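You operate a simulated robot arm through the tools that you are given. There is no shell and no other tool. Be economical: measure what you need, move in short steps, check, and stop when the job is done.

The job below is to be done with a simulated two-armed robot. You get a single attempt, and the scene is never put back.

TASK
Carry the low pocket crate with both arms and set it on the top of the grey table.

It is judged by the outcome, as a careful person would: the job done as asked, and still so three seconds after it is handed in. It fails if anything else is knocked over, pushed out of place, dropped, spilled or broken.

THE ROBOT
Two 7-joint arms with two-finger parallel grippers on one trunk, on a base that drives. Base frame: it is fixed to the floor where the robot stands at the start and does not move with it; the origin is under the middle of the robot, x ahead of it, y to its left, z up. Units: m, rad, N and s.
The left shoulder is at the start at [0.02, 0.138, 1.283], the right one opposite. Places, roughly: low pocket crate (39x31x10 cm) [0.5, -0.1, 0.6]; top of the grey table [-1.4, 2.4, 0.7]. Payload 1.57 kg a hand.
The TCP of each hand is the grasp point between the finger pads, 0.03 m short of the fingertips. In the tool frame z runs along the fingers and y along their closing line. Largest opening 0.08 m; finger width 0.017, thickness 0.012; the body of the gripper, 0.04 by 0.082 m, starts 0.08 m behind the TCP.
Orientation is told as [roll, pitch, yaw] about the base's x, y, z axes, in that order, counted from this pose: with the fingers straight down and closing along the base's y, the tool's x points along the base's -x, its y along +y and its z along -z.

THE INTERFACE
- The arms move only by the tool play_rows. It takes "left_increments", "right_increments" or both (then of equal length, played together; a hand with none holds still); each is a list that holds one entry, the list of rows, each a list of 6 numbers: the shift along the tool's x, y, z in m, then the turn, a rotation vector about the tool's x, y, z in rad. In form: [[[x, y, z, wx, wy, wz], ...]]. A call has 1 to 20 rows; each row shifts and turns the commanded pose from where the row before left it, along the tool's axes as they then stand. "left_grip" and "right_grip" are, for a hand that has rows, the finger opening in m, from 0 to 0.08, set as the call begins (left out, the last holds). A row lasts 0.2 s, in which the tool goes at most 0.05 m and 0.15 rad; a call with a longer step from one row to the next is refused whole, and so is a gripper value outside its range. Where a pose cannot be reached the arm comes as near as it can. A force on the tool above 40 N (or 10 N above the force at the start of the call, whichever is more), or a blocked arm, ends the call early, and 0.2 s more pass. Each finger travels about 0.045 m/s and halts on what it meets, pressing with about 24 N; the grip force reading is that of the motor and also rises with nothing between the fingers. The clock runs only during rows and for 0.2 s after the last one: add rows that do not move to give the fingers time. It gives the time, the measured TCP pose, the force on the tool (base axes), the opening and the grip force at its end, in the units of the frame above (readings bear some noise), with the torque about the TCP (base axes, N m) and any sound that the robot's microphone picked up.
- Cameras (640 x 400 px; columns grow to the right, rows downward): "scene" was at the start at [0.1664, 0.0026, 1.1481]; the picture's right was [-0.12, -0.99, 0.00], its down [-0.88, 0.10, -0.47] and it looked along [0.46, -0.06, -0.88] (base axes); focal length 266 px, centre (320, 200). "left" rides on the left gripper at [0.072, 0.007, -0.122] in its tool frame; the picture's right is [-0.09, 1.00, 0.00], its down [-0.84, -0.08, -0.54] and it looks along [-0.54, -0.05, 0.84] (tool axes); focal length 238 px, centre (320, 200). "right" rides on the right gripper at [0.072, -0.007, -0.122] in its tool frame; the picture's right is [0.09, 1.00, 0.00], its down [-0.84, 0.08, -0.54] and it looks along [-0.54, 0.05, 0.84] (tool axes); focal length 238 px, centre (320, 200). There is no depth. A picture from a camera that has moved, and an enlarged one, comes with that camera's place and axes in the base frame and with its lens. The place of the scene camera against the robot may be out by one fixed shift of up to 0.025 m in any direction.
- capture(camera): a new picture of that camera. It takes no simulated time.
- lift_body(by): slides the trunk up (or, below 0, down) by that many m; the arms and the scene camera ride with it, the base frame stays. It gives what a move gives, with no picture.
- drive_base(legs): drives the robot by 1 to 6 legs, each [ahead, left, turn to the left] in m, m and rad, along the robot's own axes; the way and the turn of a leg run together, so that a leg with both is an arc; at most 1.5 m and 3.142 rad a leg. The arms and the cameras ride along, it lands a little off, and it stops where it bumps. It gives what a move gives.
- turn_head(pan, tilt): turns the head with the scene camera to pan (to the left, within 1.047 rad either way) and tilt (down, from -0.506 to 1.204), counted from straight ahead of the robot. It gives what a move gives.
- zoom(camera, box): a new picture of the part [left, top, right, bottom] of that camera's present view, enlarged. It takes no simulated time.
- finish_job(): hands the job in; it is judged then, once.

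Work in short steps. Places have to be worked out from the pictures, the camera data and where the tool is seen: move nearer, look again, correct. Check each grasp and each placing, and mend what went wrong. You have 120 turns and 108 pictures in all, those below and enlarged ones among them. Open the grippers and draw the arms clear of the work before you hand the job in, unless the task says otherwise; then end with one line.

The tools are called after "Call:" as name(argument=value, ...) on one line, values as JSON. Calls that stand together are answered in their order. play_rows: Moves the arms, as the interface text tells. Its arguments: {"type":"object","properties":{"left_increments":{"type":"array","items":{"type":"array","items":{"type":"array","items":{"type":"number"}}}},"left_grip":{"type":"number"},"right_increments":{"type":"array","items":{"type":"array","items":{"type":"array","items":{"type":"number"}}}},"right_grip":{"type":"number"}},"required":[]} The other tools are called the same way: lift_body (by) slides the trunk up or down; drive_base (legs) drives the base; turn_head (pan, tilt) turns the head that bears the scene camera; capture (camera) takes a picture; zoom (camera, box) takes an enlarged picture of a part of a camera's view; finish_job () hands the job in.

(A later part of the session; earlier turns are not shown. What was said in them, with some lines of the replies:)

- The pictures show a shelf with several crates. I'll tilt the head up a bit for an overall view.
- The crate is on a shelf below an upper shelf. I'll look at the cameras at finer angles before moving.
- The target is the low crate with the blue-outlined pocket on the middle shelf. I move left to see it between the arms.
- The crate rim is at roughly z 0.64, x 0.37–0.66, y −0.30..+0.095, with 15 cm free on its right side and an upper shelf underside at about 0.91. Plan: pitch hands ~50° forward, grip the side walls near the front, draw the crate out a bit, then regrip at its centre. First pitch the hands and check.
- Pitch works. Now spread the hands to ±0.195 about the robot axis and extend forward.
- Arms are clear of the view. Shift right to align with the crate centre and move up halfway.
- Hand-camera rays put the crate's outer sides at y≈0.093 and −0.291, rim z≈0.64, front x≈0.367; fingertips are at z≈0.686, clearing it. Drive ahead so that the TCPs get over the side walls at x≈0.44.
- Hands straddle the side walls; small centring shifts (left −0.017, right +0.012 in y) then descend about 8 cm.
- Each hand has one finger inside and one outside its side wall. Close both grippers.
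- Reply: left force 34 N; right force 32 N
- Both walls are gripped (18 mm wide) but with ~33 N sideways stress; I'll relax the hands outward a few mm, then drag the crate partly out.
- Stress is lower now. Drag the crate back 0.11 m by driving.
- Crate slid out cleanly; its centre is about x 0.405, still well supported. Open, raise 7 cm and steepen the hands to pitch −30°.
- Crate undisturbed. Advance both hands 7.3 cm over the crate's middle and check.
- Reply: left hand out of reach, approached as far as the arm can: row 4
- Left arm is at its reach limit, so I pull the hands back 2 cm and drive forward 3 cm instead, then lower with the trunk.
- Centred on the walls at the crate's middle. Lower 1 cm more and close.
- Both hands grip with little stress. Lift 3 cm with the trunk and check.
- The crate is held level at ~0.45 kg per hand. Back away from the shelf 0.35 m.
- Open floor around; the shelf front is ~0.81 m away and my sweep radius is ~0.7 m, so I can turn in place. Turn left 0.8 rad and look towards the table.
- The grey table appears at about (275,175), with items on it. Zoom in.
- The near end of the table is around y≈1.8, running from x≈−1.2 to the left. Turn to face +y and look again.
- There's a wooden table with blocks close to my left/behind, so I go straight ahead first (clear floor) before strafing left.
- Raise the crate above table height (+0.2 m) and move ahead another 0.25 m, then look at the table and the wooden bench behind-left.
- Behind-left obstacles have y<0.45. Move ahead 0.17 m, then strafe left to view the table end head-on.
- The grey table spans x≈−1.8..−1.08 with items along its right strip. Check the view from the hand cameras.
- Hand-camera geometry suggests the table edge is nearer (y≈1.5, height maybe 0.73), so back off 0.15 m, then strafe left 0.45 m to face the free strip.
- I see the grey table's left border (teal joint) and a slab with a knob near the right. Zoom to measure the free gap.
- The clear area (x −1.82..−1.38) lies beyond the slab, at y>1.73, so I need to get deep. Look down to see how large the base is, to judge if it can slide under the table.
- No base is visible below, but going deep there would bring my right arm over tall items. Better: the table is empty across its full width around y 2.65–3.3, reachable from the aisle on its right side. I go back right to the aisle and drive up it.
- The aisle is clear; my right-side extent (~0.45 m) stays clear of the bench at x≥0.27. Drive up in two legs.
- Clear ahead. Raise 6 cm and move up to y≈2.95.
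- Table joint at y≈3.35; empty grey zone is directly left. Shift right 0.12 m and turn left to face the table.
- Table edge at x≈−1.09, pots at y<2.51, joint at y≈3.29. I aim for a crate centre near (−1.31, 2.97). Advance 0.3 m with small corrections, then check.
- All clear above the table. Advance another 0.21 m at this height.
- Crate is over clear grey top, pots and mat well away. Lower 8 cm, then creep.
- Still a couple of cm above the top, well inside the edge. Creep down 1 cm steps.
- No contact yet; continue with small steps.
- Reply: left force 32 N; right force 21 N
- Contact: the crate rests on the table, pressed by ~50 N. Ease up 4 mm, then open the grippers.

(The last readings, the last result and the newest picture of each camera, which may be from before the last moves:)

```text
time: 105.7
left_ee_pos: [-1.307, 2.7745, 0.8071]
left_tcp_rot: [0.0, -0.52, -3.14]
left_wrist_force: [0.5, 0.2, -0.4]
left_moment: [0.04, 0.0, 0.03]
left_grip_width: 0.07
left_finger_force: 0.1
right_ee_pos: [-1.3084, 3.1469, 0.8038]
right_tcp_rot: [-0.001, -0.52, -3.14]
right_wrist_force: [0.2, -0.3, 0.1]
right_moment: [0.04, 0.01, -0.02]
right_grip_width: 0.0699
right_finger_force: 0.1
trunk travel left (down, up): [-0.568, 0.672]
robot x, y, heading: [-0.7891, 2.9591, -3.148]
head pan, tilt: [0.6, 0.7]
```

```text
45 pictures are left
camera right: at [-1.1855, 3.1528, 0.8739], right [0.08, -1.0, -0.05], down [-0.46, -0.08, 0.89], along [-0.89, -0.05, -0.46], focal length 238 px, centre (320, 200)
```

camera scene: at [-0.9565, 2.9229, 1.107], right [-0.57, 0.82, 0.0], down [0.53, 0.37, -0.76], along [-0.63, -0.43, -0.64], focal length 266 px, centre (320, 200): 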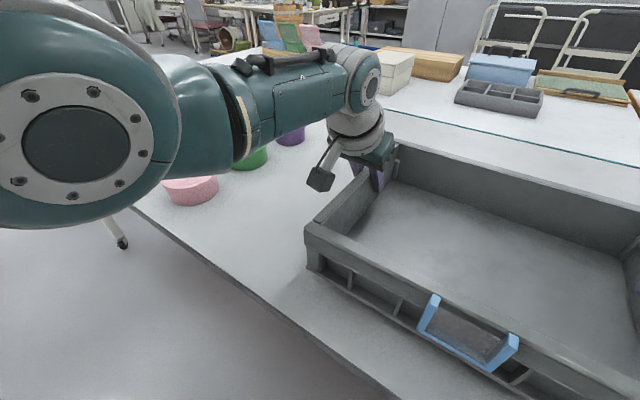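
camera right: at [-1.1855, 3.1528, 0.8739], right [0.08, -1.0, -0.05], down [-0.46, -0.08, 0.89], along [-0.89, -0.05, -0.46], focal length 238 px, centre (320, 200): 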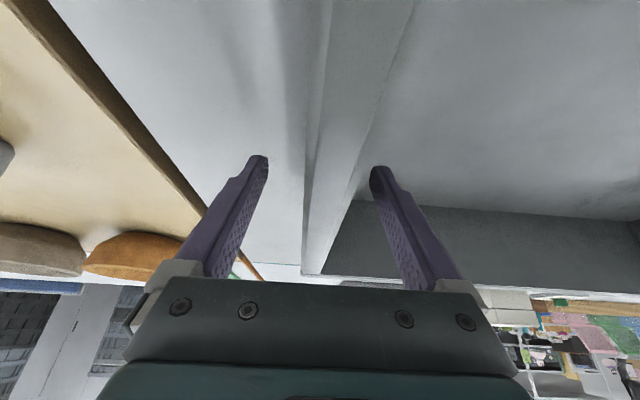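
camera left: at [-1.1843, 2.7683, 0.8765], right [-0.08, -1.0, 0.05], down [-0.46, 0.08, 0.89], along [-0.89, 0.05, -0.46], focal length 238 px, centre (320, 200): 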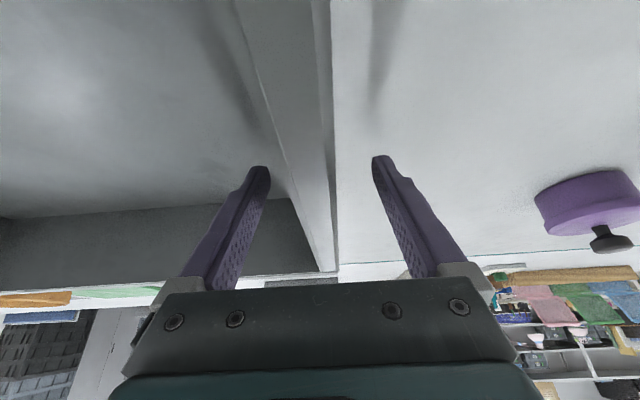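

Both released, forces zero. Raise the trunk 0.15 m, then back off 0.4 m and look.

Call:
lift_body(by=0.15)

Call:
drive_base(legs=[[-0.4, 0, 0]])

Call:
turn_head(pan=0, tilt=0.5)

Call:
capture(camera="scene")

```text
time: 107.5
left_ee_pos: [-1.3068, 2.774, 0.9576]
left_tcp_rot: [0.001, -0.518, -3.141]
left_wrist_force: [0.3, -0.3, 0.3]
left_moment: [-0.02, 0.01, -0.01]
left_grip_width: 0.0699
left_finger_force: 0.0
right_ee_pos: [-1.3082, 3.147, 0.9537]
right_tcp_rot: [-0.001, -0.517, -3.139]
right_wrist_force: [-0.1, -0.2, 0.1]
right_moment: [0.01, -0.01, 0.02]
right_grip_width: 0.0697
right_finger_force: 0.1
trunk travel left (down, up): [-0.718, 0.522]
robot x, y, heading: [-0.7916, 2.9601, -3.137]
head pan, tilt: [0.6, 0.7]
```

```text
time: 110.0
left_ee_pos: [-0.9118, 2.7769, 0.9559]
left_tcp_rot: [0.001, -0.52, 3.14]
left_wrist_force: [-0.5, 0.0, 0.0]
left_moment: [0.0, 0.02, 0.02]
left_grip_width: 0.07
left_finger_force: 0.1
right_ee_pos: [-0.9135, 3.1495, 0.954]
right_tcp_rot: [0.0, -0.518, 3.139]
right_wrist_force: [-0.1, -0.4, 0.7]
right_moment: [-0.06, 0.01, -0.01]
right_grip_width: 0.0699
right_finger_force: 0.0
trunk travel left (down, up): [-0.718, 0.522]
robot x, y, heading: [-0.3936, 2.9631, 3.135]
head pan, tilt: [0.6, 0.7]
```

```text
time: 111.0
left_ee_pos: [-0.9122, 2.7781, 0.9571]
left_tcp_rot: [0.0, -0.52, 3.141]
left_wrist_force: [0.1, 0.6, 0.0]
left_moment: [0.0, 0.04, -0.01]
left_grip_width: 0.0698
left_finger_force: 0.0
right_ee_pos: [-0.9114, 3.1486, 0.9538]
right_tcp_rot: [0.001, -0.518, 3.14]
right_wrist_force: [0.3, 0.1, 0.3]
right_moment: [-0.04, 0.05, -0.02]
right_grip_width: 0.07
right_finger_force: 0.1
trunk travel left (down, up): [-0.718, 0.522]
robot x, y, heading: [-0.3936, 2.9571, 3.142]
head pan, tilt: [0.0, 0.499]
```

```text
44 pictures are left
camera scene: at [-0.5822, 2.9717, 1.2548], right [0.0, 1.0, 0.0], down [0.48, 0.0, -0.88], along [-0.88, 0.0, -0.48], focal length 266 px, centre (320, 200)
```

scene: 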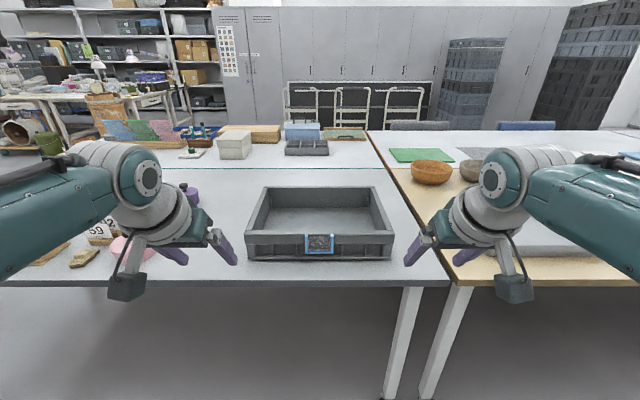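

The crate stands flat on the grey table, fully inside its edges. Nothing else appears disturbed and the arms are clear, so I hand in.

Call:
finish_job()

```text
The job is handed in.
```

The low pocket crate was carried with both arms and now stands flat and fully on the top of the grey table. The grippers are open, the arms are drawn clear, and nothing else looked disturbed in the last picture.
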